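You operate a simulated robot arm through the tools that you are given. There is no shell and no other tool. Be economical: measure what you need, move in short steps, check, and stop when the job is done.

The job below is to be done with a simulated robot arm. You get a single attempt, and the scene is never put back.

## Task
Swap the blue housing on the two-dot pallet for the green one.
Fine: the pallet stays on its pin; open its clamp, stand the blue housing in the good tray's two-dot pocket, seat the green one and clamp it. Set down upright: blue-banded lidded housing.
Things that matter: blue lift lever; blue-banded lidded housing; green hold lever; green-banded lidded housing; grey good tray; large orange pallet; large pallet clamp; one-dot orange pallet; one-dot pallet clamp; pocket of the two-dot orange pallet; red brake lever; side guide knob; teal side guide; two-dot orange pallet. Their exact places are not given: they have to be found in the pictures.

Only the result counts: the job must be done as asked and must still hold three seconds after the hand-in. Knocking over, shifting, dropping, spilling or breaking anything else fails it.

## Robot
A 7-joint arm with a fingered hand on a trunk, on a base that drives. Base frame: it is fixed to the floor where the robot stands at the start and does not move with it; the origin is under the middle of the robot, x ahead of it, y to its left, z up; the surface under the hand at the start is at about z = 0.716. Readings come in m, degrees, newtons and seconds.
Its first joint turns from -166.0 to 166.0 degrees. Places, roughly: blue lift lever [0.5, 0, 0.7]; green hold lever [0.5, 0.5, 0.7]; grey good tray [0.75, -1, 0.75]; large pallet clamp [0.6, 0.6, 0.8]; one-dot pallet clamp [0.7, -1, 0.3]; pocket of the two-dot orange pallet [0.7, -0.1, 0.8]; red brake lever [0.4, -1.2, 0.9]; side guide knob [0.5, -0.2, 0.8]; teal side guide [0.6, -0.2, 0.7]; two-dot pallet clamp [0.7, -0.2, 0.8]; two-dot pocket of the grey good tray [0.8, -1, 0.7]; white trolley [0.7, -0.9, 0.5]; yellow stop lever [0.5, -0.4, 0.7]. Payload 3.7 kg.
Tool frame: the origin (TCP) lies between the finger pads and is the grasp point; the fingertips stand 0.025 m ahead of it; z points along the fingers, y is the line along which they close. The gripper opens to 0.088 m. The gripper's body begins 0.029 m behind the TCP. The gripper is a hand of 5 fingers: y runs from the thumb to the fingers, the wrist lies at [-0.013, -0.106, -0.174] in the tool frame.
Orientation is that of the tool frame in the base frame, as [roll, pitch, yaw] about the fixed x, y, z axes, in that order (R = Rz(yaw) Ry(pitch) Rx(roll)). With the fingers straight down and the wrist toward the robot, the tool's x, y and z point along [0, 1, 0], [1, 0, 0] and [0, 0, -1] of the base frame.

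## Interface
- The arm moves only by the tool play_rows. Its argument "moves" is a list of rows, each a list of 6 numbers: the shift along the tool's x, y, z in m, then the turn, a rotation vector about the tool's x, y, z in degrees. In form: [[dx, dy, dz, rx, ry, rz], ...]. A call has 1 to 20 rows; each row shifts and turns the commanded pose from where the row before left it, along the tool's axes as they then stand. Rows are played at 5 a second. More than 0.05 m and 8.6 degrees between two rows, and nothing of the call is played. A pose out of reach is approached as far as the arm can. The call stops where the force on the tool passes 60 N (or 10 N more than at its start, if that is more) or the arm is blocked; 0.2 s more then pass. In this call time passes only in rows, and 0.2 s behind the last. It gives the time, the measured TCP pose, the force on the tool (base axes), the opening and the grip force at its end, in the units of the frame above (readings bear some noise), with the torque about the TCP (base axes, N m) and any sound that the robot's microphone picked up.
- Cameras (640 x 400 px; columns grow to the right, rows downward): "scene" is now at [0.1824, 0.2029, 1.2775]; the picture's right is [-0.28, -0.96, 0.00], its down [-0.64, 0.18, -0.75] and it looks along [0.72, -0.21, -0.67] (base axes); focal length 214 px, centre (320, 200). "wrist" rides on the gripper at [0.059, -0.079, -0.105] in the tool frame; the picture's right is [-0.73, 0.32, -0.61], its down [-0.62, -0.68, 0.38] and it looks along [-0.29, 0.66, 0.70] (tool axes); focal length 234 px, centre (320, 200).
- grab_frame(camera): a new picture of that camera. The clock stands still meanwhile.
- roll_base(legs): drives the robot by 1 to 6 legs, each [ahead, left, turn to the left] in m, m and degrees, along the robot's own axes; the way and the turn of a leg run together, so that a leg with both is an arc; at most 1.5 m and 180 degrees a leg. The arm and the cameras ride along, it lands a little off, and it stops where it bumps. It gives what a move gives.
- move_fingers(index, middle, ring, little, thumb_bend, thumb_turn): sets how far each is bent, from 0 (flat) to 1 (curled in); at 0.3 the hand is open as for a grip, at 0.7 the pads meet at the TCP. One left out holds its place. A second passes; each finger stops where it meets its share of the squeeze, and holds until it gets a number again. It is the only way to open and close the hand. It gives what a move gives, with no picture; readings hold the bend of each and the force on index, middle, ring, little, thumb and palm. thumb_turn goes from beside the hand (0) to across from the fingers (1), as for a grip.
- pan_tilt(pan, tilt): turns the head with the scene camera to pan (to the left, within 120 degrees either way) and tilt (down, from -29 to 69), counted from straight ahead of the robot. It gives what a move gives.
- measure_at(camera, pixels): there is no depth. For up to 12 entries [column, row, z] of the newest picture of that camera ("zoom" is the newest enlarged one), the place [x, y] in the base frame at which the ray of that pixel passes the height z, good to about 0.002 m. The clock stands still meanwhile.
- zoom(camera, box): a new picture of the part [left, top, right, bottom] of that camera's present view, enlarged. The clock stands still meanwhile.
- finish_job(): hands the job in; it is judged then, once.

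Go step by step. Measure first, check grasps and placings, and put right what went wrong. The budget is 80 turns and 52 pictures, counting those below and the enlarged ones. Unless the task says otherwise, let go and move clear before handing in, and close with one line.

The tools are called after "Call:" as a command line: name --pt "numbers of a row" for each row, then --argument value for the rest, lists and objects as JSON in quotes. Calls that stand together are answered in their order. play_rows: Moves the arm, as the interface text tells. Its arguments: {"type":"object","properties":{"moves":{"type":"array","items":{"type":"array","items":{"type":"number"}}}},"required":["moves"]} The other tools are called the same way: move_fingers (index, middle, ring, little, thumb_bend, thumb_turn) moves the fingers one by one; roll_base (legs) drives the base; pan_tilt (pan, tilt) turns the head that bears the scene camera; grab_frame (camera) takes a picture; measure_at (camera, pixels) gives the place at which the rays of pixels pass given heights; zoom (camera, box) takes an enlarged picture of a part of a camera's view; finish_job () hands the job in.

At the start:

```text
clock: 0.0
tool_pos: [0.4302, -0.4088, 1.1098]
ee_rot: [179.9, 0.0, 90.0]
wrist_force: [-0.2, 0.1, -0.7]
moment: [0.02, -0.01, 0.01]
width: 0.0876
gripper_force: 0.0
shape: jaw
bend: [0.3, 0.3, 0.3, 0.3, 0.3, 0.98]
finger forces: [0.1, 0.0, 0.1, 0.0, 0.0, 0.0]
robot x, y, heading: [-0.001, -0.0019, -0.0]
head pan, tilt: [-16.0, 41.8]
```

scene: 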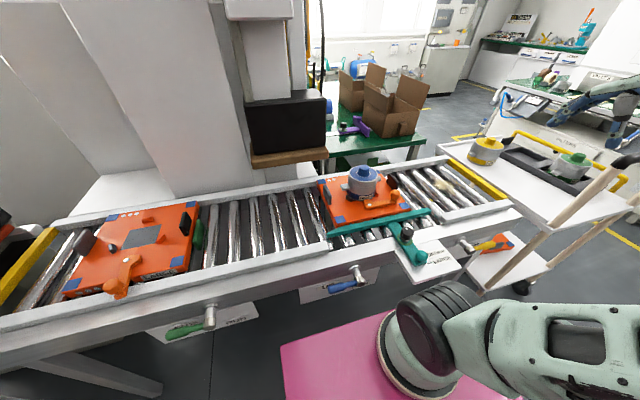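
wrist: 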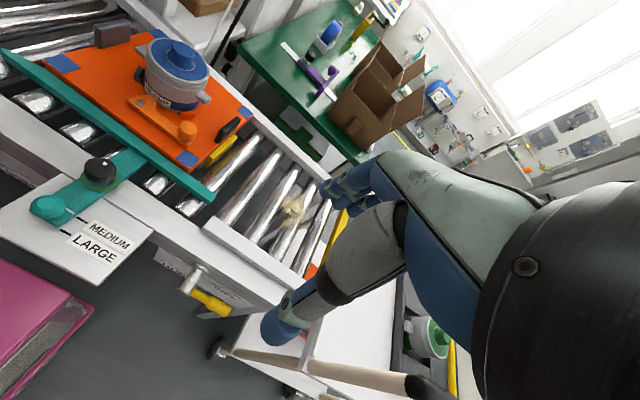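

The scene shows the two-dot pallet with the blue housing around (362,190), and the trolley with the green housing around (572,165). I'll zoom in on both.

Call:
zoom --camera "scene" --box '[290, 140, 450, 240]'

Call:
zoom --camera "scene" --box '[430, 100, 640, 300]'

```text
4.00 times, centred on (370, 190) of scene
```

zoom: 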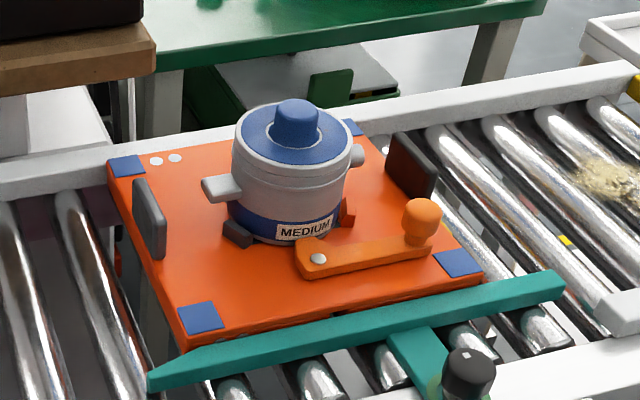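

```text
2.00 times, centred on (535, 200) of scene
```

zoom: 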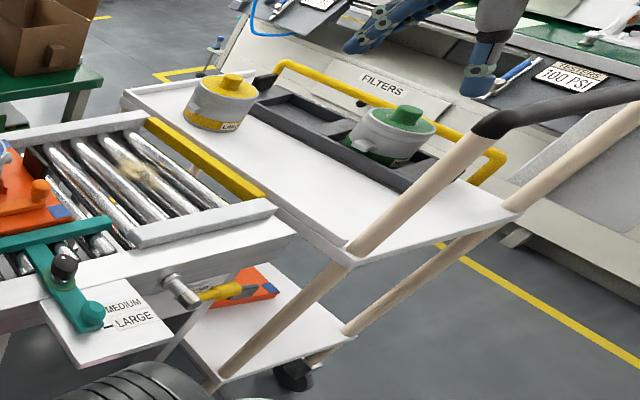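

The green housing sits in a dark tray on the trolley. I'll turn the head to see the trolley better.

Call:
pan_tilt --pan -50 --tilt 35

Call:
grab_frame --camera "scene"

```text
clock: 1.0
tool_pos: [0.4302, -0.4091, 1.1105]
ee_rot: [-180.0, -0.1, 90.0]
wrist_force: [0.0, -0.2, -0.4]
moment: [0.0, 0.0, -0.02]
width: 0.0876
gripper_force: 0.0
shape: jaw
bend: [0.3, 0.3, 0.3, 0.3, 0.3, 0.98]
finger forces: [0.1, 0.0, 0.0, 0.0, 0.0, 0.0]
robot x, y, heading: [0.0008, 0.0019, -0.2]
head pan, tilt: [-50.0, 35.0]
```

```text
47 pictures are left
```

scene: 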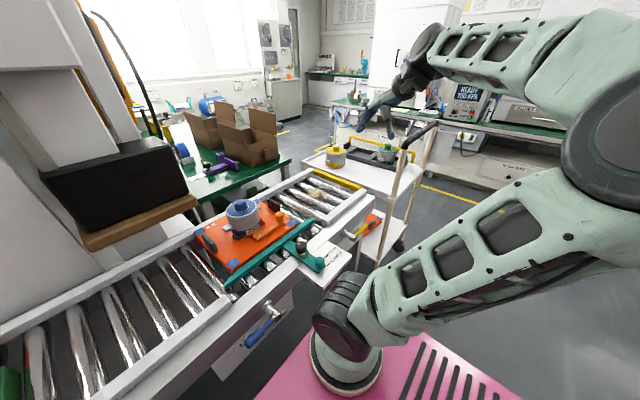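

Next I'll take an enlarged wrist view of the pallet, and a scene view of the trolley.

Call:
zoom --camera "wrist" --box '[0, 10, 272, 180]'

Call:
zoom --camera "scene" --box '[290, 110, 450, 210]'

```text
2.35 times, centred on (136, 95) of wrist
```

zoom: 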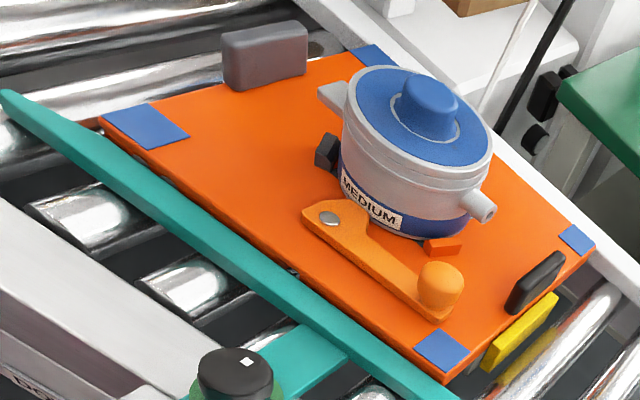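

```text
4.00 times, centred on (370, 160) of scene
```

zoom: 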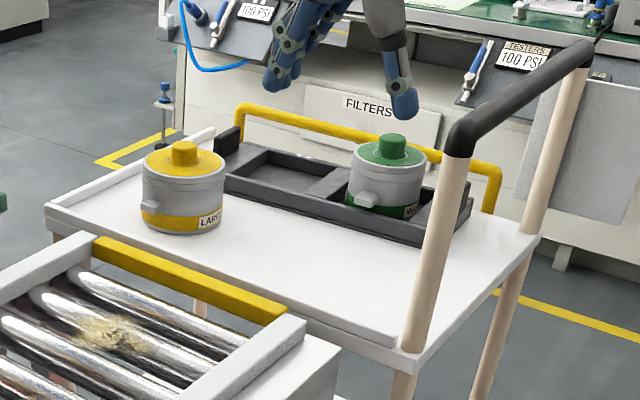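

I'll triangulate the clamp and housing from both cameras. First I need a fresh scene zoom on the pallet.

Call:
zoom --camera "scene" --box '[180, 180, 340, 280]'

Call:
measure_at --camera "wrist" --pixels '[[187, 130, 0.75], [187, 130, 0.82], [139.4, 102, 0.75], [139.4, 102, 0.82], [182.8, 52.4, 0.8], [182.8, 52.4, 0.9], [204, 167, 0.75], [204, 167, 0.8], [46, 61, 0.75], [46, 61, 0.8], [247, 109, 0.75], [247, 109, 0.8]]'

```text
4.00 times, centred on (260, 230) of scene
```

zoom: 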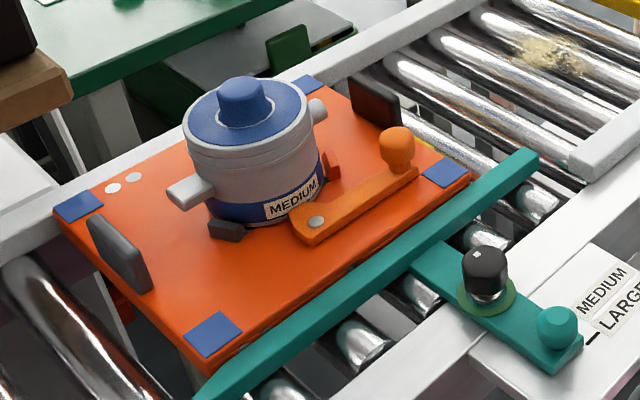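

```text
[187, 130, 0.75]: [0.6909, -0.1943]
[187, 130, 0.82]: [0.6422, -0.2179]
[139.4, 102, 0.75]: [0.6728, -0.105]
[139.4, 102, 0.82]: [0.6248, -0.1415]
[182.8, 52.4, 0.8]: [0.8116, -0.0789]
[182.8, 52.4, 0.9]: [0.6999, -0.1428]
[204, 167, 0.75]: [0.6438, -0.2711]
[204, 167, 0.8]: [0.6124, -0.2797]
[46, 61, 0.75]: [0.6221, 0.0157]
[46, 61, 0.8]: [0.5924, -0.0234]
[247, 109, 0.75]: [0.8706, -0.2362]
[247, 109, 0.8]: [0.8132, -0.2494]
```

Call:
measure_at --camera "zoom" --pixels '[[396, 142, 0.75], [396, 142, 0.82], [315, 222, 0.75], [315, 222, 0.82], [241, 98, 0.8], [241, 98, 0.9], [470, 180, 0.75], [470, 180, 0.8], [208, 368, 0.75], [208, 368, 0.8], [185, 193, 0.8], [318, 108, 0.8]]'

Call:
play_rows --pt "0 0.05 0 0 0 0" --pt "0.05 0 0 0 0 0" --pt "0.05 0 0 0 0 0" --pt "0.05 0 0 0 0 0" --pt "0.05 0 0 0 0 0"

```text
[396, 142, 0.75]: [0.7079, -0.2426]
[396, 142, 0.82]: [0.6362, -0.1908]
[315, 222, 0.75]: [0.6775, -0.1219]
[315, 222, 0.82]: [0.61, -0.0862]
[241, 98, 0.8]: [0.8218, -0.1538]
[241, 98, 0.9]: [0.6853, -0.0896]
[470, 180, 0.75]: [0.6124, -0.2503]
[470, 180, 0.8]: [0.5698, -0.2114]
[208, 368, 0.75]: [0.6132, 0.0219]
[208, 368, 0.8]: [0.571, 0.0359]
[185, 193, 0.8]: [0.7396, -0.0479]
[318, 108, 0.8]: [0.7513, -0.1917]
```

```text
clock: 2.2
tool_pos: [0.4782, -0.2077, 1.1103]
ee_rot: [-180.0, -0.1, 90.0]
wrist_force: [0.2, 0.1, 0.2]
moment: [0.01, -0.01, -0.01]
width: 0.0877
gripper_force: 0.1
shape: jaw
bend: [0.3, 0.3, 0.3, 0.3, 0.3, 0.98]
finger forces: [0.1, 0.0, 0.1, 0.1, 0.0, 0.1]
robot x, y, heading: [0.0006, -0.0002, 0.0]
head pan, tilt: [-50.0, 35.0]
```

Triangulation puts the clamp knob at about (0.661,-0.209,0.795), the clamp pivot at (0.661,-0.114) and the lid knob at (0.743,-0.117,0.86). Next I'll look through the wrist camera.

Call:
grab_frame --camera "wrist"

```text
43 pictures are left
```

wrist: 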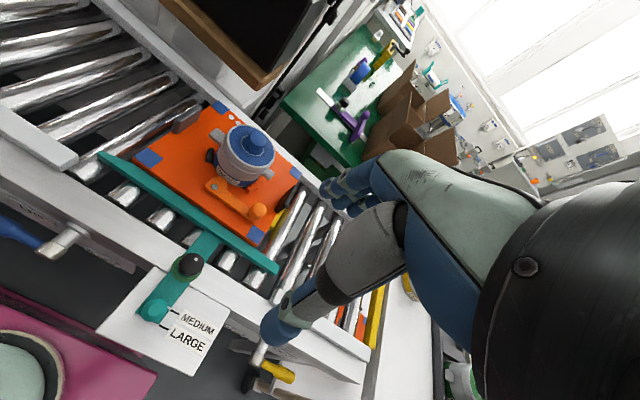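

Call:
zoom --camera "wrist" --box '[120, 95, 312, 215]'

```text
3.33 times, centred on (216, 155) of wrist
```

zoom: 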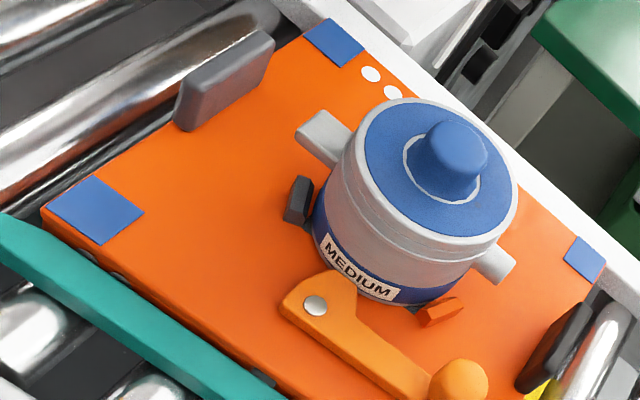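

Call:
measure_at --camera "zoom" --pixels '[[345, 180, 0.83], [518, 200, 0.83], [413, 160, 0.86], [488, 165, 0.86], [322, 138, 0.8], [494, 265, 0.8], [440, 312, 0.755], [297, 200, 0.76], [458, 378, 0.795], [40, 210, 0.745], [330, 18, 0.745], [606, 262, 0.745]]'

Call:
measure_at --camera "zoom" --pixels '[[100, 318, 0.745], [100, 318, 0.77], [316, 305, 0.766], [405, 97, 0.83], [430, 262, 0.83], [450, 121, 0.87], [450, 200, 0.845], [320, 250, 0.75], [400, 300, 0.75]]'

```text
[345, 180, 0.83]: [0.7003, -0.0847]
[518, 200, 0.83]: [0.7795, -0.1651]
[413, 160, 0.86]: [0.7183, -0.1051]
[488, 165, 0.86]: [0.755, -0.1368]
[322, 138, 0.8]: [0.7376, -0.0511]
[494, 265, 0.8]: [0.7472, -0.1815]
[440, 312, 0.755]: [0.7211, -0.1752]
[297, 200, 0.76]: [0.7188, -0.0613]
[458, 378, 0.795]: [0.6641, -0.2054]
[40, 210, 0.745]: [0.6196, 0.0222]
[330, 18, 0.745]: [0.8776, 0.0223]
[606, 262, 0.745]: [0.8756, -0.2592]
```

```text
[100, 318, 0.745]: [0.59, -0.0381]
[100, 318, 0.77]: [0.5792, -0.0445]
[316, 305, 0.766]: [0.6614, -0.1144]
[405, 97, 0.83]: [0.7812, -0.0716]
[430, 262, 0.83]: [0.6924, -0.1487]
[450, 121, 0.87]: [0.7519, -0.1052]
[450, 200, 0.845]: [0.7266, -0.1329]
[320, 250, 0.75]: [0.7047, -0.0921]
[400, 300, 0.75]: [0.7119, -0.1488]
```

The housing lid is about 0.113 m across with a knob about 0.045 m across at (0.741,-0.118), and the lugs lie along y. The large pallet's empty clamp should show the open position, so I'll look at that.

Call:
pan_tilt --pan 10 --tilt 45

Call:
grab_frame --camera "scene"

```text
clock: 3.5
tool_pos: [0.479, -0.2085, 1.1094]
ee_rot: [180.0, 0.1, 90.0]
wrist_force: [-0.8, 0.9, -0.7]
moment: [-0.01, -0.01, 0.0]
width: 0.0879
gripper_force: 0.1
shape: jaw
bend: [0.3, 0.3, 0.3, 0.3, 0.3, 0.98]
finger forces: [0.0, 0.0, 0.0, 0.1, 0.0, 0.1]
robot x, y, heading: [-0.0018, 0.0015, 0.0]
head pan, tilt: [10.0, 45.0]
```

```text
41 pictures are left
```

scene: 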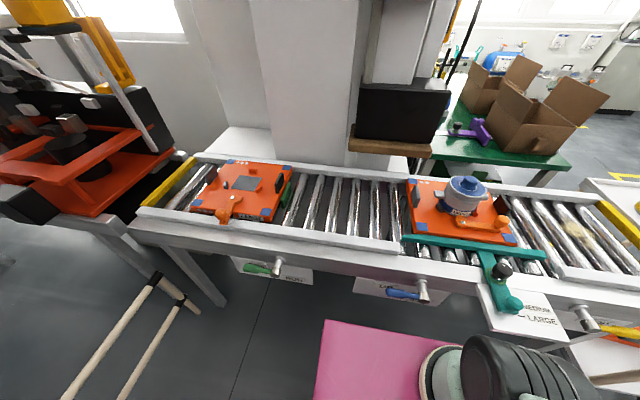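

Call:
zoom --camera "scene" --box '[160, 140, 320, 240]'

Call:
zoom --camera "scene" --box '[390, 160, 582, 280]'

```text
4.00 times, centred on (240, 190) of scene
```

zoom: 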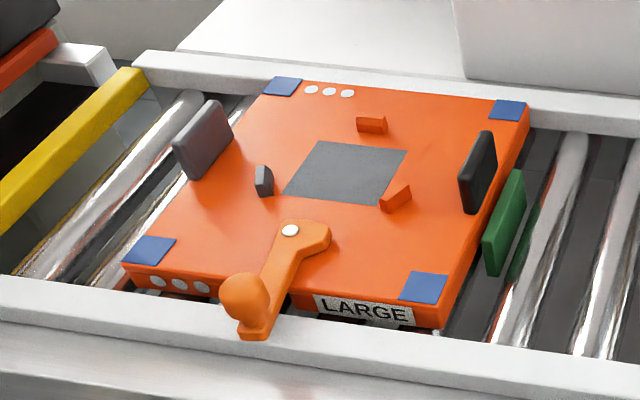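

```text
3.33 times, centred on (486, 220) of scene
```

zoom: 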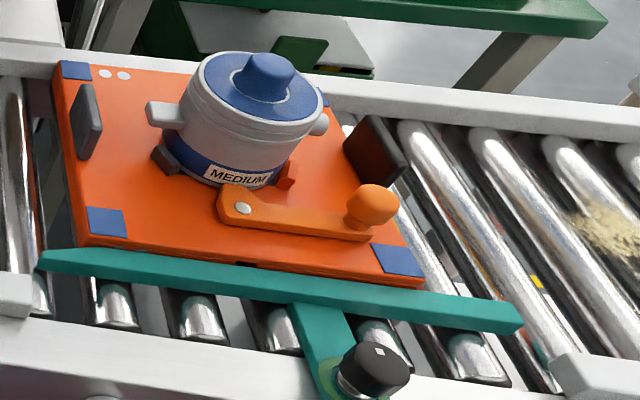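

The open clamp on the large pallet points toward -x with its knob overhanging the edge. I'll check the teal guide's height against the lever.

Call:
measure_at --camera "zoom" --pixels '[[40, 252, 0.74], [40, 252, 0.78], [522, 318, 0.74], [522, 318, 0.78], [245, 208, 0.766], [373, 200, 0.795], [268, 75, 0.86], [372, 237, 0.75], [372, 237, 0.77]]'

Call:
measure_at --camera "wrist" --pixels '[[100, 153, 0.74], [100, 153, 0.78], [280, 268, 0.74], [280, 268, 0.78]]'

```text
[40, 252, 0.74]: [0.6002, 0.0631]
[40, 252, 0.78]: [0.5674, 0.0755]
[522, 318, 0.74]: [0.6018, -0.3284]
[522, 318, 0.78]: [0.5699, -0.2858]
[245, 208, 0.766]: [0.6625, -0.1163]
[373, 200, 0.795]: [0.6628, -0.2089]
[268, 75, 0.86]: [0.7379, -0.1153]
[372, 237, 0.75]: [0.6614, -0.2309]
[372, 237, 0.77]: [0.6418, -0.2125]
```

```text
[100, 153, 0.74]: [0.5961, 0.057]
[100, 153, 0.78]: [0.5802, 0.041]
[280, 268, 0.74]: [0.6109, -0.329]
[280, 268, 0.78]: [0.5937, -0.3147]
```

The guide top is about 0.737, below the lever, so the lever can swing to -x. I'll back the base off 0.15 m so the knob's full arc stays in the reach band.

Call:
roll_base --legs '[[-0.15, 0, 0]]'

Call:
pan_tilt --pan -10 --tilt 38

```text
clock: 4.9
tool_pos: [0.3286, -0.2077, 1.1091]
ee_rot: [180.0, 0.0, 90.0]
wrist_force: [-0.1, -0.6, 0.4]
moment: [0.01, 0.0, 0.01]
width: 0.0876
gripper_force: 0.0
shape: jaw
bend: [0.3, 0.3, 0.3, 0.3, 0.3, 0.98]
finger forces: [0.1, 0.1, 0.1, 0.0, 0.0, 0.0]
robot x, y, heading: [-0.1552, -0.0009, 0.1]
head pan, tilt: [10.0, 45.0]
```

```text
clock: 5.7
tool_pos: [0.3282, -0.209, 1.1099]
ee_rot: [179.9, 0.0, 90.0]
wrist_force: [0.6, 0.2, 1.2]
moment: [0.02, 0.02, 0.01]
width: 0.0877
gripper_force: 0.1
shape: jaw
bend: [0.3, 0.3, 0.3, 0.3, 0.3, 0.98]
finger forces: [0.0, 0.1, 0.0, 0.0, 0.0, 0.0]
robot x, y, heading: [-0.1498, 0.0003, 0.3]
head pan, tilt: [-10.0, 38.0]
```

Moving over the clamp knob and yawing to 60°, staying well above the housing.

Call:
play_rows --pt "0 0.048 0 0 0 0" --pt "0 0.048 0 0 0 0" --pt "0 0.048 0 0 0 0" --pt "0 0.048 0 0 0 0" --pt "0 0.048 0 0 0 0" --pt "0 0.048 0 0 0 0" --pt "0 0.046 0 0 0 0" --pt "0 0 0.03 0 0 7.5" --pt "0 0 0.03 0 0 7.5" --pt "0 0 0.03 0 0 7.5" --pt "0 0 0.03 0 0 7.5"

Call:
grab_frame --camera "scene"

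Call:
grab_frame --camera "wrist"

```text
clock: 8.1
tool_pos: [0.6622, -0.2081, 0.9902]
ee_rot: [-180.0, 0.1, 60.0]
wrist_force: [0.3, 0.2, 0.3]
moment: [-0.01, -0.02, 0.01]
width: 0.0879
gripper_force: 0.0
shape: jaw
bend: [0.3, 0.3, 0.3, 0.3, 0.3, 0.98]
finger forces: [0.0, 0.0, 0.0, 0.0, 0.0, 0.0]
robot x, y, heading: [-0.1496, 0.0007, -0.0]
head pan, tilt: [-10.0, 38.0]
```

```text
38 pictures are left
```

scene: 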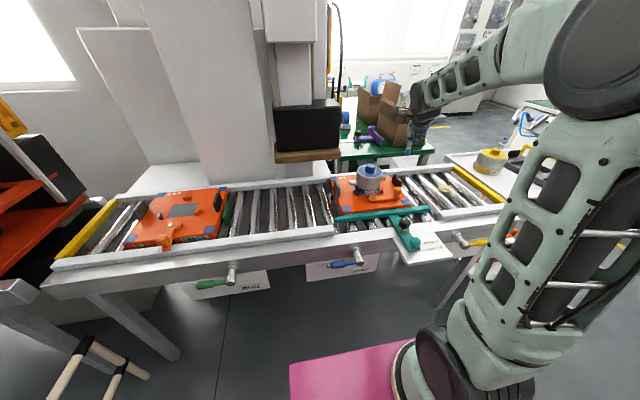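

```text
37 pictures are left
```

wrist: 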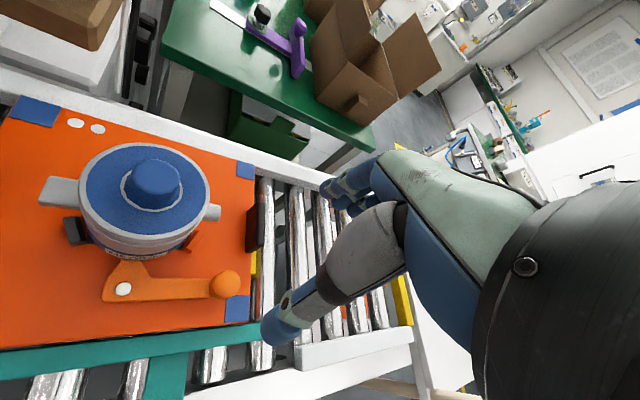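

The hand is over the knob with the fingers toward the open corner. Descending straight down in steps to TCP z≈0.80.

Call:
play_rows --pt "0 0 0.04 0 0 0" --pt "0 0 0.04 0 0 0" --pt "0 0 0.04 0 0 0" --pt "0 0 0.03 0 0 0"

Call:
grab_frame --camera "wrist"

```text
clock: 9.1
tool_pos: [0.6627, -0.2088, 0.8394]
ee_rot: [-180.0, 0.0, 60.1]
wrist_force: [0.7, -0.5, -0.1]
moment: [0.0, -0.01, 0.0]
width: 0.0881
gripper_force: 0.0
shape: jaw
bend: [0.3, 0.3, 0.3, 0.3, 0.3, 0.98]
finger forces: [0.0, 0.0, 0.0, 0.0, 0.0, 0.0]
robot x, y, heading: [-0.155, -0.0029, 0.2]
head pan, tilt: [-10.0, 38.0]
```

```text
36 pictures are left
```

wrist: 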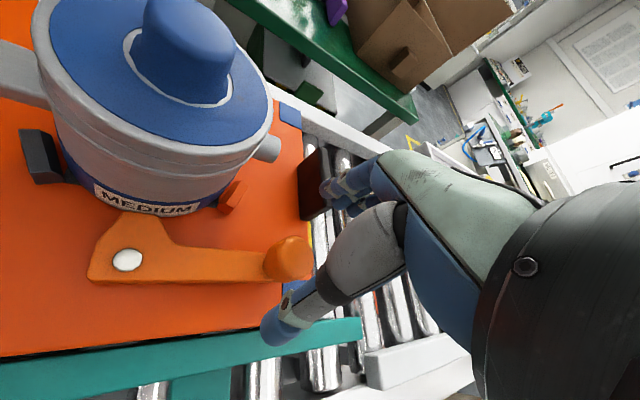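

Call:
measure_at --camera "wrist" --pixels '[[304, 219, 0.746], [325, 207, 0.746], [300, 160, 0.79], [322, 150, 0.79], [290, 258, 0.795], [235, 195, 0.755], [270, 148, 0.8]]'

```text
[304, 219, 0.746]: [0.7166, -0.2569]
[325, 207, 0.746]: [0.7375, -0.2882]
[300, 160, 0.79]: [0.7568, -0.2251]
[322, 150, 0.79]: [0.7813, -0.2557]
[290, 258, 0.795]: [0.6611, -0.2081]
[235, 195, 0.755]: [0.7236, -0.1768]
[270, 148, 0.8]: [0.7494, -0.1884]
```

The knob is centred at (0.661,-0.208). I'll pre-close a little for clearance from the plate, then descend.

Call:
move_fingers --index 0.42 --middle 0.42 --ring 0.42 --little 0.42 --thumb_bend 0.42

Call:
play_rows --pt "0 0 0.02 0 0 0" --pt "0 0 0.02 0 0 0"

Call:
grab_frame --camera "wrist"

```text
clock: 10.1
tool_pos: [0.6633, -0.2075, 0.8398]
ee_rot: [-179.9, -0.1, 60.0]
wrist_force: [0.1, -0.6, -0.4]
moment: [-0.02, -0.01, -0.01]
width: 0.0596
gripper_force: 0.0
shape: fingers
bend: [0.42, 0.42, 0.42, 0.42, 0.42, 0.98]
finger forces: [0.0, 0.0, 0.0, 0.0, 0.0, 0.0]
robot x, y, heading: [-0.1528, -0.003, -0.2]
head pan, tilt: [-10.0, 38.0]
```

```text
clock: 10.7
tool_pos: [0.661, -0.2084, 0.7984]
ee_rot: [179.9, 0.0, 60.1]
wrist_force: [0.4, 0.5, -0.3]
moment: [0.0, 0.02, 0.01]
width: 0.0598
gripper_force: 0.0
shape: fingers
bend: [0.42, 0.42, 0.42, 0.42, 0.42, 0.98]
finger forces: [0.0, 0.0, 0.0, 0.1, 0.1, 0.0]
robot x, y, heading: [-0.1488, 0.0018, 0.1]
head pan, tilt: [-10.0, 38.0]
```

```text
35 pictures are left
```

wrist: 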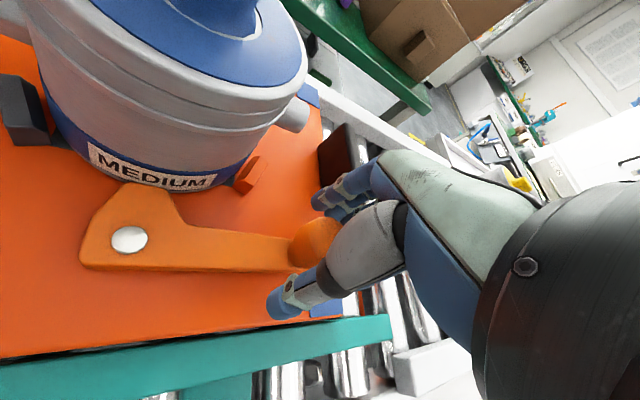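

The knob sits between the thumb and fingers; closing on it.

Call:
move_fingers --index 0.7 --middle 0.7 --ring 0.7 --little 0.7 --thumb_bend 0.7

```text
clock: 11.7
tool_pos: [0.6616, -0.2096, 0.7989]
ee_rot: [180.0, 0.0, 60.0]
wrist_force: [-1.1, -1.3, -0.5]
moment: [-0.11, -0.06, 0.12]
width: 0.026
gripper_force: 10.6
shape: fingers
bend: [0.6, 0.62, 0.7, 0.7, 0.57, 0.97]
finger forces: [5.4, 5.9, 0.1, 0.0, 11.0, 0.1]
robot x, y, heading: [-0.1524, 0.005, 0.2]
head pan, tilt: [-10.0, 38.0]
```

The knob is held with about 11 N. I'll swing it along the arc about the pivot, first 30° as a test.

Call:
play_rows --pt "-0.00547 -0.01109 0 0 0 2.5" --pt "-0.00448 -0.01152 0 0 0 2.5" --pt "-0.00346 -0.01187 0 0 0 2.5" --pt "-0.00241 -0.01212 0 0 0 2.5"

Call:
grab_frame --camera "wrist"

```text
clock: 12.7
tool_pos: [0.6135, -0.1982, 0.8003]
ee_rot: [179.9, 0.0, 50.0]
wrist_force: [0.5, -2.3, -0.3]
moment: [-0.07, 0.02, -0.08]
width: 0.0235
gripper_force: 8.6
shape: fingers
bend: [0.6, 0.64, 0.7, 0.7, 0.59, 0.95]
finger forces: [5.3, 5.1, 0.0, 0.0, 7.8, 0.0]
robot x, y, heading: [-0.1489, -0.0003, 0.2]
head pan, tilt: [-10.0, 38.0]
```

```text
34 pictures are left
```

wrist: 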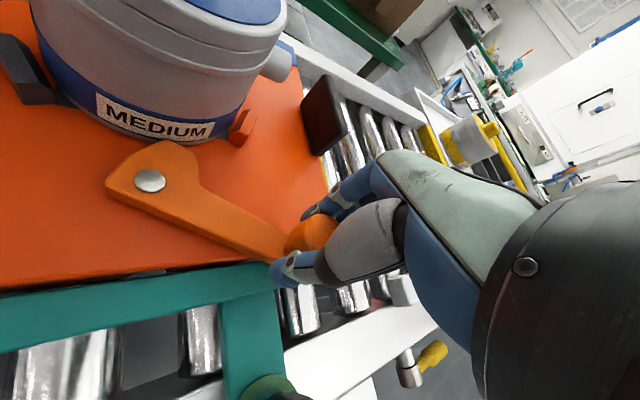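

Call:
measure_at --camera "scene" --pixels '[[404, 222, 0.78], [404, 222, 0.82], [416, 244, 0.75]]'

Call:
zoom --camera "scene" --box '[320, 140, 480, 240]'

```text
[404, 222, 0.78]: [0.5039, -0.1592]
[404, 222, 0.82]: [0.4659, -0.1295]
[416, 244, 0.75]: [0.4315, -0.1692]
```

```text
4.00 times, centred on (400, 190) of scene
```

zoom: 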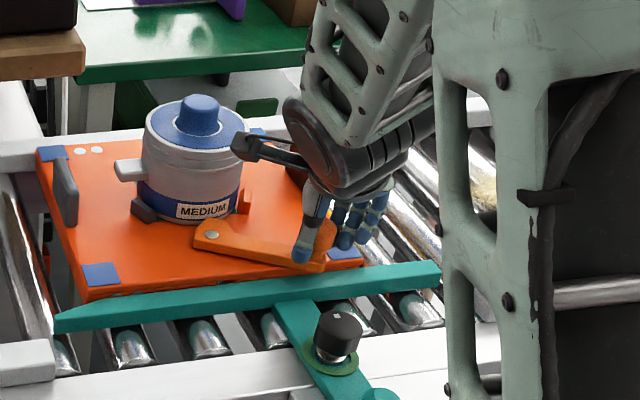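

The swing goes smoothly. To keep the fingers clear of the black guide knob near (0.505,-0.155), I'll yaw back toward 90° for the remaining 60°, in two calls.

Call:
play_rows --pt "-0.00135 -0.01229 -0.001 0 0 -5" --pt "0.00135 -0.01229 -0.001 0 0 -5" --pt "0.00397 -0.0117 -0.001 0 0 -5" --pt "0.00641 -0.01057 -0.001 0 0 -5"

Call:
zoom --camera "scene" --box '[320, 140, 480, 240]'

```text
clock: 13.7
tool_pos: [0.5803, -0.1621, 0.8032]
ee_rot: [-180.0, 0.0, 70.1]
wrist_force: [-1.6, -8.4, 0.0]
moment: [-0.44, 0.03, -0.58]
width: 0.0242
gripper_force: 18.4
shape: fingers
bend: [0.58, 0.67, 0.7, 0.7, 0.62, 0.89]
finger forces: [17.6, 3.6, 0.0, 0.0, 15.4, 0.1]
robot x, y, heading: [-0.1485, -0.0017, -0.0]
head pan, tilt: [-10.0, 38.0]
```

```text
4.00 times, centred on (400, 190) of scene
```

zoom: 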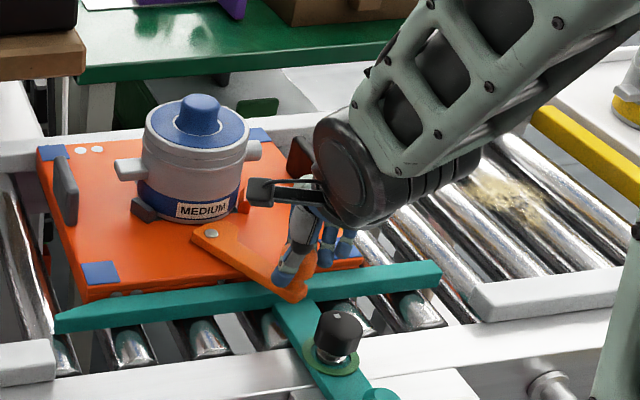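

Force is up to 8 N, with the grip twisting against the knob. I'll continue the arc at fixed yaw.

Call:
play_rows --pt "0.00855 -0.00893 0 0 0 0" --pt "0.00964 -0.00774 0 0 0 0"

Call:
play_rows --pt "0.01057 -0.00641 0 0 0 0" --pt "0.01131 -0.00498 0 0 0 0"

Call:
zoom --camera "scene" --box '[320, 140, 480, 240]'

```text
clock: 14.3
tool_pos: [0.5703, -0.1398, 0.8034]
ee_rot: [180.0, 0.0, 70.0]
wrist_force: [-10.9, -12.5, 0.3]
moment: [-0.49, 0.17, -0.78]
width: 0.0271
gripper_force: 23.6
shape: fingers
bend: [0.59, 0.69, 0.7, 0.7, 0.62, 0.87]
finger forces: [28.6, 1.1, 0.0, 0.1, 18.3, 0.0]
robot x, y, heading: [-0.1495, -0.0017, 0.1]
head pan, tilt: [-10.0, 38.0]
```

```text
clock: 14.8
tool_pos: [0.5669, -0.131, 0.8038]
ee_rot: [-179.8, 0.1, 68.9]
wrist_force: [-4.9, -22.8, 0.2]
moment: [-0.48, 0.01, -0.87]
width: 0.0289
gripper_force: 24.5
shape: fingers
bend: [0.54, 0.66, 0.7, 0.7, 0.63, 0.89]
finger forces: [31.8, 5.4, 0.0, 0.0, 12.4, 0.0]
robot x, y, heading: [-0.1483, 0.0009, -0.1]
head pan, tilt: [-10.0, 38.0]
stopped in row 2: the force on the tool passed its limit at 68 N (the readings are from after the stop); the commanded pose is now the measured one
```

```text
4.00 times, centred on (400, 190) of scene
```

zoom: 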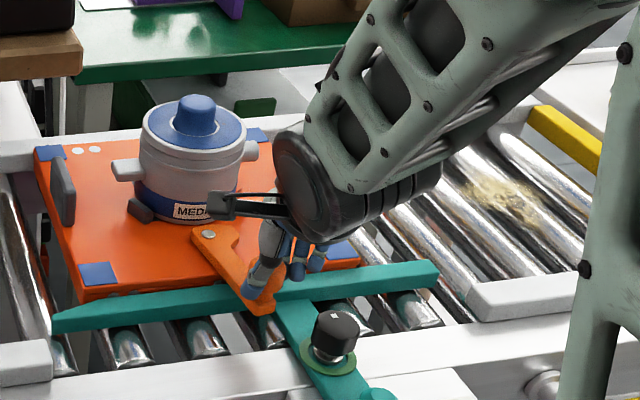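

The lever seems to have hit its stop. I'll release and look at the clamp.

Call:
move_fingers --index 0.4 --middle 0.4 --ring 0.4 --little 0.4 --thumb_bend 0.35

Call:
play_rows --pt "0 0 -0.03 0 0 0" --pt "0 0 -0.04 0 0 0" --pt "0 0 -0.04 0 0 0" --pt "-0.04 0 -0.04 0 0 0" --pt "-0.04 0 -0.04 0 0 0"

Call:
zoom --camera "scene" --box '[320, 140, 480, 240]'

```text
clock: 15.8
tool_pos: [0.5676, -0.1282, 0.8039]
ee_rot: [-179.9, 0.0, 69.2]
wrist_force: [-1.2, -5.1, 0.8]
moment: [-0.07, 0.01, -0.17]
width: 0.069
gripper_force: 1.5
shape: fingers
bend: [0.39, 0.4, 0.4, 0.4, 0.35, 0.97]
finger forces: [3.7, 0.1, 0.0, 0.0, 0.0, 0.1]
robot x, y, heading: [-0.1476, -0.0007, -0.1]
head pan, tilt: [-10.0, 38.0]
```

```text
refused: row 4 steps farther than a row can; nothing moved
```

```text
4.00 times, centred on (400, 190) of scene
```

zoom: 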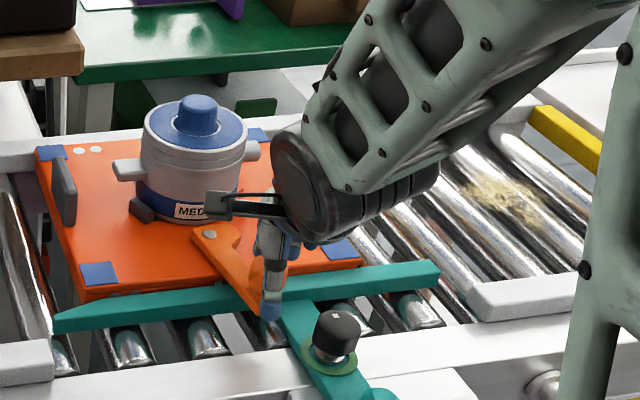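

Call:
play_rows --pt "0 0 -0.03 0 0 0" --pt "0 0 -0.04 0 0 0" --pt "0 0 -0.04 0 0 0" --pt "0 0 -0.04 0 0 0" --pt "-0.03 -0.03 0 0 0 0" --pt "-0.03 -0.03 0 0 0 0"

Call:
zoom --camera "scene" --box '[320, 140, 480, 240]'

Call:
grab_frame --camera "wrist"

```text
clock: 17.2
tool_pos: [0.4906, -0.1638, 0.954]
ee_rot: [-180.0, 0.1, 69.3]
wrist_force: [0.3, -0.3, -0.7]
moment: [0.02, -0.01, 0.0]
width: 0.0688
gripper_force: 0.0
shape: fingers
bend: [0.4, 0.4, 0.4, 0.4, 0.35, 0.98]
finger forces: [0.1, 0.0, 0.0, 0.0, 0.0, 0.0]
robot x, y, heading: [-0.1498, -0.0034, 0.1]
head pan, tilt: [-10.0, 38.0]
```

```text
4.00 times, centred on (400, 190) of scene
```

zoom: 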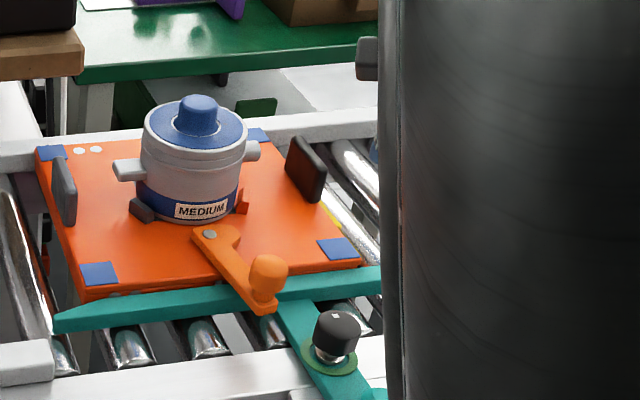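

```text
28 pictures are left
```

wrist: 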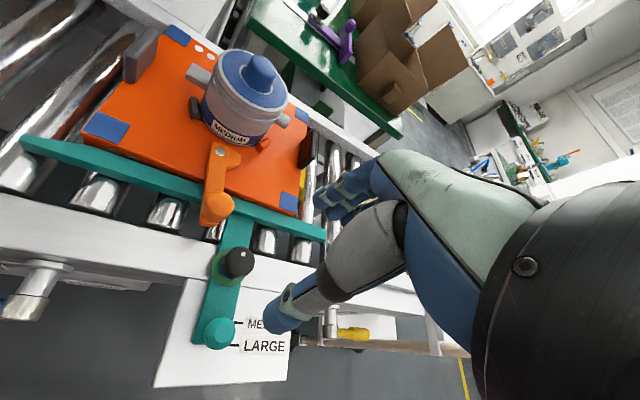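

Call:
measure_at --camera "wrist" --pixels '[[216, 207, 0.795], [228, 158, 0.766], [262, 68, 0.87], [241, 262, 0.78]]'

Call:
measure_at --camera "zoom" --pixels '[[269, 272, 0.795], [210, 235, 0.766], [200, 105, 0.87], [270, 310, 0.755]]'

```text
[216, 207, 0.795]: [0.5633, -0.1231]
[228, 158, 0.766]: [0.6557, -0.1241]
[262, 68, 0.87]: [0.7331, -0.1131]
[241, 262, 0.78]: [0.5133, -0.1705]
```

```text
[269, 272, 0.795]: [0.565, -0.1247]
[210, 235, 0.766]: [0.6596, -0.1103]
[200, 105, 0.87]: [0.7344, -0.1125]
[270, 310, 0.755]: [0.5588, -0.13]
```

The clamp lever now rests at about 84° and the nose is clear of the housing. Next I'll open the hand and go above the lid knob at (0.741,-0.116).

Call:
move_fingers --index 0.3 --middle 0.3 --ring 0.3 --little 0.3 --thumb_bend 0.3

Call:
play_rows --pt "0 0 -0.02 0 0 -6.9" --pt "0 0 -0.01 0 0 -6.9" --pt "0 0 0 0 0 -6.9" --pt "0.008 0.042 0 0 0 0" --pt "0.008 0.042 0 0 0 0" --pt "0.008 0.042 0 0 0 0" --pt "0.008 0.042 0 0 0 0" --pt "0.008 0.042 0 0 0 0" --pt "0.008 0.04 0 0 0 0"

Call:
grab_frame --camera "wrist"

```text
clock: 18.2
tool_pos: [0.4907, -0.1637, 0.9545]
ee_rot: [-179.9, 0.2, 69.2]
wrist_force: [0.1, -0.2, -0.2]
moment: [-0.01, -0.05, 0.0]
width: 0.0844
gripper_force: 0.2
shape: fingers
bend: [0.3, 0.3, 0.3, 0.3, 0.3, 0.98]
finger forces: [0.0, 0.0, 0.0, 0.0, 0.0, 0.1]
robot x, y, heading: [-0.1513, 0.0001, 0.1]
head pan, tilt: [-10.0, 38.0]
```

```text
clock: 20.2
tool_pos: [0.7401, -0.1134, 0.9839]
ee_rot: [-180.0, 0.0, 89.9]
wrist_force: [0.9, -0.2, 0.5]
moment: [0.02, 0.02, 0.0]
width: 0.0845
gripper_force: 0.1
shape: fingers
bend: [0.3, 0.3, 0.3, 0.3, 0.3, 0.98]
finger forces: [0.0, 0.1, 0.1, 0.0, 0.0, 0.0]
robot x, y, heading: [-0.1489, -0.0051, 0.1]
head pan, tilt: [-10.0, 38.0]
```

```text
27 pictures are left
```

wrist: 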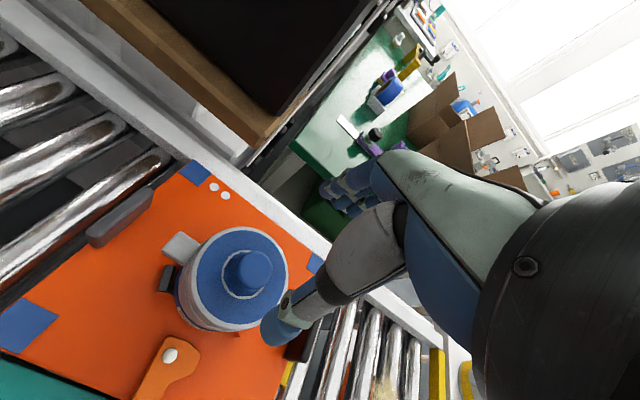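

The projected TCP axis falls at about (251,270), right on the lid knob. Descending to grip it.

Call:
play_rows --pt "0 0 0.04 0 0 0" --pt "0 0 0.04 0 0 0" --pt "0 0 0.02 0 0 0" --pt "0 0 0.012 0 0 0"

Call:
grab_frame --camera "wrist"

```text
clock: 21.2
tool_pos: [0.739, -0.1144, 0.8702]
ee_rot: [-179.9, 0.1, 89.9]
wrist_force: [-0.1, 0.1, -0.1]
moment: [0.0, 0.0, 0.0]
width: 0.0844
gripper_force: 0.1
shape: fingers
bend: [0.3, 0.3, 0.3, 0.3, 0.3, 0.98]
finger forces: [0.0, 0.1, 0.0, 0.0, 0.0, 0.0]
robot x, y, heading: [-0.1499, -0.0028, -0.0]
head pan, tilt: [-10.0, 38.0]
```

```text
26 pictures are left
```

wrist: 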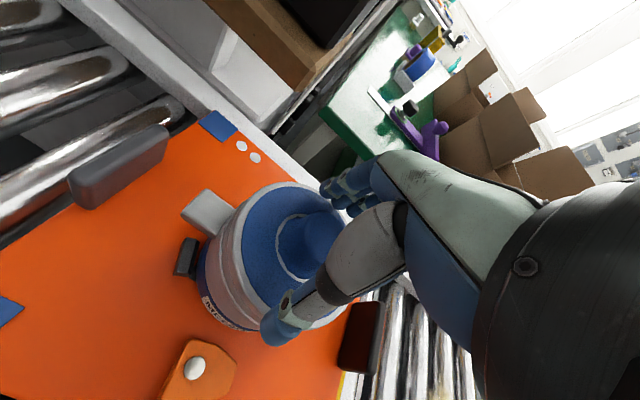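

The knob is between the thumb and fingers. Closing.

Call:
move_fingers --index 0.8 --middle 0.8 --ring 0.8 --little 0.8 --thumb_bend 0.8

Call:
play_rows --pt "0 0 -0.005 0 0 0" --pt "0 0 -0.01 0 0 0"

Call:
grab_frame --camera "wrist"

```text
clock: 22.2
tool_pos: [0.7392, -0.1149, 0.87]
ee_rot: [-179.8, 0.1, 89.8]
wrist_force: [6.6, -4.7, 2.2]
moment: [0.03, -0.18, 0.18]
width: 0.0266
gripper_force: 23.2
shape: fingers
bend: [0.59, 0.61, 0.75, 0.8, 0.57, 0.95]
finger forces: [10.6, 7.9, 12.0, 0.0, 15.8, 0.1]
robot x, y, heading: [-0.1506, 0.0011, -0.2]
head pan, tilt: [-10.0, 38.0]
```

```text
clock: 22.8
tool_pos: [0.7394, -0.1138, 0.8851]
ee_rot: [-179.7, 0.0, 90.0]
wrist_force: [-0.3, -0.1, -7.6]
moment: [0.0, -0.05, 0.05]
width: 0.027
gripper_force: 18.9
shape: fingers
bend: [0.6, 0.62, 0.76, 0.8, 0.57, 0.93]
finger forces: [7.1, 6.2, 7.6, 0.0, 17.5, 0.1]
robot x, y, heading: [-0.1517, -0.0007, 0.1]
head pan, tilt: [-10.0, 38.0]
```

```text
25 pictures are left
```

wrist: 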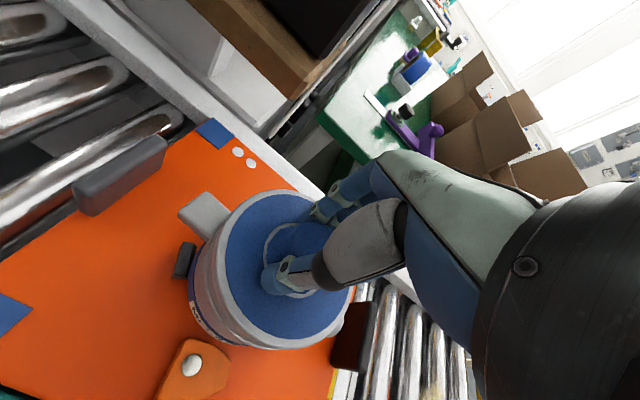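

Whole housing lifts (7.6 N, lid stays on). Raising it further.

Call:
play_rows --pt "0 0 -0.025 0 0 0" --pt "0 0 -0.03 0 0 0" --pt "0 0 -0.04 0 0 0" --pt "0 0 -0.04 0 0 0" --pt "0 0 -0.04 0 0 0"

Call:
pan_tilt --pan -45 --tilt 35

Call:
grab_frame --camera "scene"

```text
clock: 24.0
tool_pos: [0.7413, -0.1128, 1.0588]
ee_rot: [-179.8, 0.1, 89.9]
wrist_force: [0.6, -0.1, -6.5]
moment: [0.0, -0.09, -0.01]
width: 0.0267
gripper_force: 18.8
shape: fingers
bend: [0.6, 0.62, 0.77, 0.8, 0.57, 0.93]
finger forces: [7.1, 6.3, 7.1, 0.1, 17.4, 0.1]
robot x, y, heading: [-0.1503, 0.0001, 0.1]
head pan, tilt: [-10.0, 38.0]
```

```text
clock: 25.0
tool_pos: [0.7412, -0.1129, 1.058]
ee_rot: [-179.7, 0.0, 89.9]
wrist_force: [0.1, 0.3, -7.1]
moment: [-0.03, -0.05, -0.01]
width: 0.0268
gripper_force: 18.7
shape: fingers
bend: [0.6, 0.63, 0.77, 0.8, 0.57, 0.93]
finger forces: [7.2, 6.2, 7.2, 0.0, 17.3, 0.1]
robot x, y, heading: [-0.147, -0.0019, -0.2]
head pan, tilt: [-45.0, 35.0]
```

```text
24 pictures are left
```

scene: 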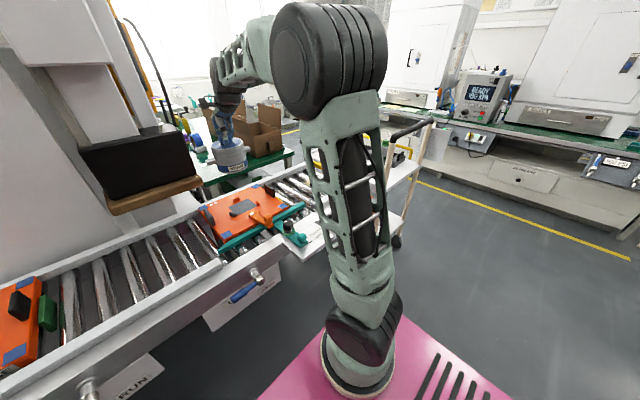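

The way right is clear, and the trolley's handle stands at the trolley's right side. Driving 0.5 m to the right and looking.

Call:
roll_base --legs '[[0, -0.5, 0]]'

Call:
grab_frame --camera "scene"

```text
clock: 28.0
tool_pos: [0.7396, -0.6096, 1.0574]
ee_rot: [-179.8, -0.1, 89.7]
wrist_force: [-0.3, -0.2, -5.7]
moment: [0.01, -0.04, 0.0]
width: 0.027
gripper_force: 18.7
shape: fingers
bend: [0.6, 0.63, 0.77, 0.8, 0.57, 0.93]
finger forces: [7.0, 6.1, 7.3, 0.0, 17.2, 0.0]
robot x, y, heading: [-0.1515, -0.492, -0.1]
head pan, tilt: [-45.0, 35.0]
```

```text
23 pictures are left
```

scene: 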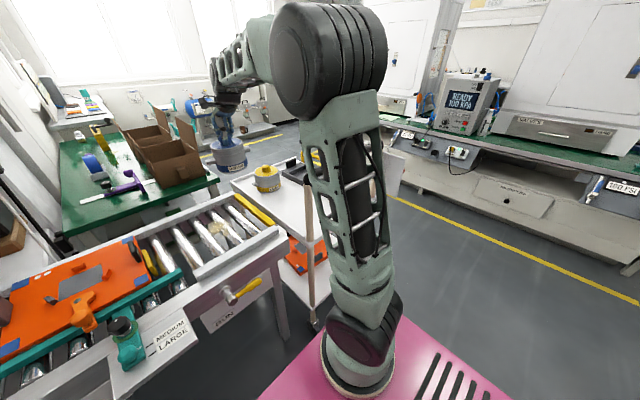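

The upper arm hides the trolley. Driving another 0.35 m right should put the trolley in front.

Call:
roll_base --legs '[[0, -0.35, 0]]'

Call:
pan_tilt --pan -5 --tilt 48

Call:
grab_frame --camera "scene"

Call:
grab_frame --camera "wrist"

```text
clock: 30.2
tool_pos: [0.7389, -0.9619, 1.0582]
ee_rot: [-179.7, 0.2, 90.0]
wrist_force: [0.0, -0.5, -6.9]
moment: [0.0, -0.03, 0.0]
width: 0.0269
gripper_force: 18.7
shape: fingers
bend: [0.6, 0.63, 0.77, 0.8, 0.57, 0.92]
finger forces: [7.0, 6.1, 7.3, 0.1, 17.2, 0.0]
robot x, y, heading: [-0.1535, -0.8461, 0.1]
head pan, tilt: [-45.0, 35.0]
```

```text
clock: 31.3
tool_pos: [0.7384, -0.9615, 1.0578]
ee_rot: [-179.8, 0.1, 90.0]
wrist_force: [0.7, 1.3, -6.0]
moment: [-0.01, -0.05, -0.02]
width: 0.0269
gripper_force: 19.0
shape: fingers
bend: [0.6, 0.63, 0.77, 0.8, 0.57, 0.92]
finger forces: [6.9, 6.1, 7.2, 0.0, 17.0, 0.0]
robot x, y, heading: [-0.1517, -0.8483, -0.2]
head pan, tilt: [-5.0, 48.0]
```

```text
22 pictures are left
```

scene: 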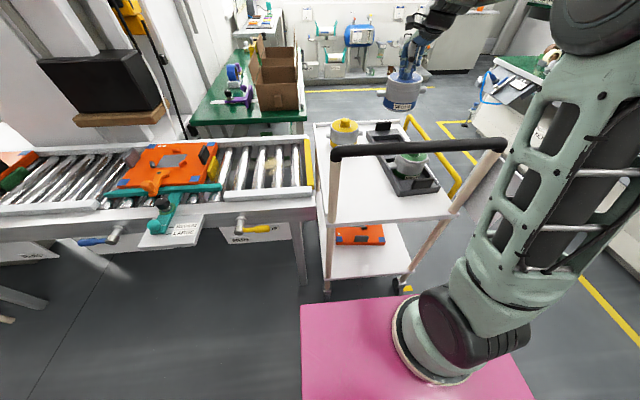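

```text
21 pictures are left
```

wrist: 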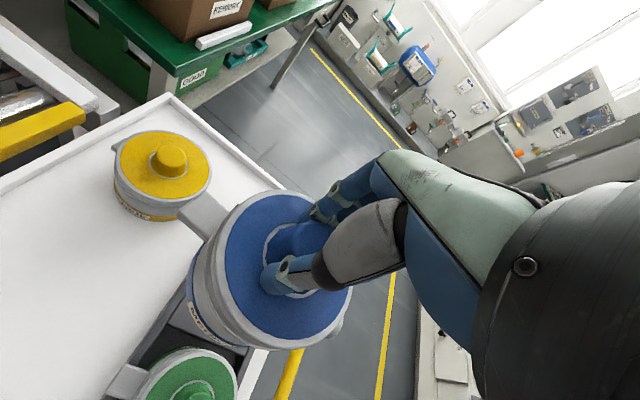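

The handle bar runs across the trolley's near side, with the tray beyond it along x. Zooming in.

Call:
zoom --camera "scene" --box '[310, 95, 502, 215]'

```text
3.33 times, centred on (406, 155) of scene
```

zoom: 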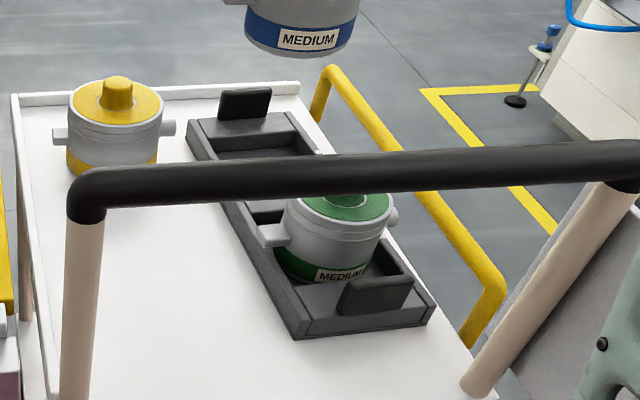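

Call:
measure_at --camera "zoom" --pixels '[[85, 190, 0.9], [85, 190, 1.0], [640, 160, 0.9], [640, 160, 1.0], [75, 398, 0.72], [300, 338, 0.74], [432, 318, 0.74], [188, 122, 0.74], [345, 205, 0.82], [115, 85, 0.82], [265, 235, 0.78], [395, 215, 0.78]]'

Call:
play_rows --pt "0 0 -0.04 0 0 0" --pt "0 0 -0.04 0 0 0" --pt "0 0 -0.03 0 0 0" --pt "0 -0.04 0 0 0 0" --pt "0 -0.04 0 0 0 0" --pt "0 -0.04 0 0 0 0" --pt "-0.03 -0.03 0 0 0 0"

Call:
grab_frame --camera "wrist"

```text
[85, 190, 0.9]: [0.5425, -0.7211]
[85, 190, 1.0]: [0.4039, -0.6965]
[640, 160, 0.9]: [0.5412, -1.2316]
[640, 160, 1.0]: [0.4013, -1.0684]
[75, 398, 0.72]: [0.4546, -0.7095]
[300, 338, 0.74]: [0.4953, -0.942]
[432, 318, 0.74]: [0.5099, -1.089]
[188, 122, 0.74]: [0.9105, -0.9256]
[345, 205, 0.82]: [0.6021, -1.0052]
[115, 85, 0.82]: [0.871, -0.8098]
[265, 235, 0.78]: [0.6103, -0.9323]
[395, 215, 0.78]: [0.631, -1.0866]
```

```text
clock: 32.9
tool_pos: [0.5874, -0.9903, 1.1681]
ee_rot: [-179.8, 0.1, 89.9]
wrist_force: [0.4, 0.2, -7.6]
moment: [0.07, -0.1, 0.0]
width: 0.0272
gripper_force: 19.3
shape: fingers
bend: [0.6, 0.63, 0.77, 0.8, 0.57, 0.92]
finger forces: [8.3, 6.9, 6.8, 0.1, 17.2, 0.1]
robot x, y, heading: [-0.1538, -0.8495, -0.3]
head pan, tilt: [-5.0, 48.0]
```

```text
19 pictures are left
```

wrist: 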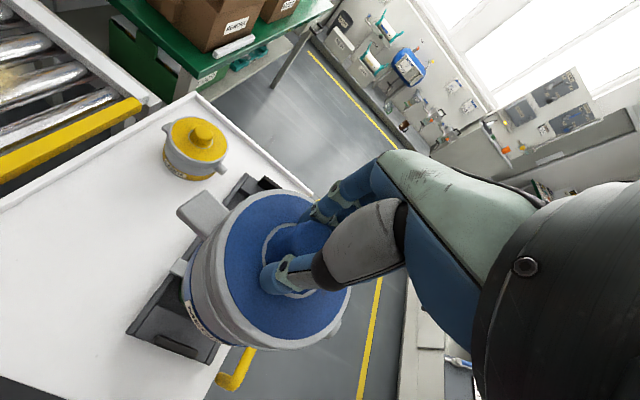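

The two-dot pocket is the far empty one (x≈0.8), and the green housing stands in the near pocket with the same lug orientation as the blue one. Zooming in on the tray's far pocket.

Call:
zoom --camera "scene" --box '[350, 105, 446, 165]'

```text
6.67 times, centred on (398, 135) of scene
```

zoom: 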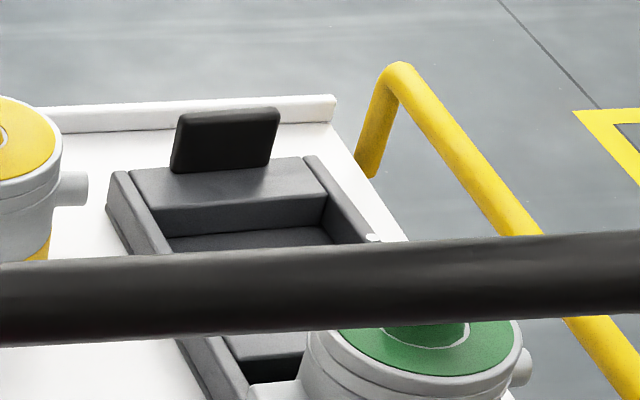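

Call:
measure_at --camera "zoom" --pixels '[[158, 208, 0.755], [325, 194, 0.755], [170, 250, 0.755], [365, 240, 0.755], [110, 172, 0.755], [305, 157, 0.755], [168, 238, 0.72], [325, 227, 0.72], [375, 235, 0.755], [232, 330, 0.755], [215, 335, 0.755], [252, 360, 0.72]]'

```text
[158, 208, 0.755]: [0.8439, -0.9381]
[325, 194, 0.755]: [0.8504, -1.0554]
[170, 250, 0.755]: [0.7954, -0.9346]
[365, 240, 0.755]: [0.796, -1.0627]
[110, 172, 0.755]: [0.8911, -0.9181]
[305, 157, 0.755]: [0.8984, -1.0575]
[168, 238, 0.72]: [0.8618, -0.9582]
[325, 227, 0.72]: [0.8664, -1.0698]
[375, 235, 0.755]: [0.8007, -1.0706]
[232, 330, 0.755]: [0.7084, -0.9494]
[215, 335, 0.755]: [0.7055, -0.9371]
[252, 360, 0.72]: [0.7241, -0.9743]
```

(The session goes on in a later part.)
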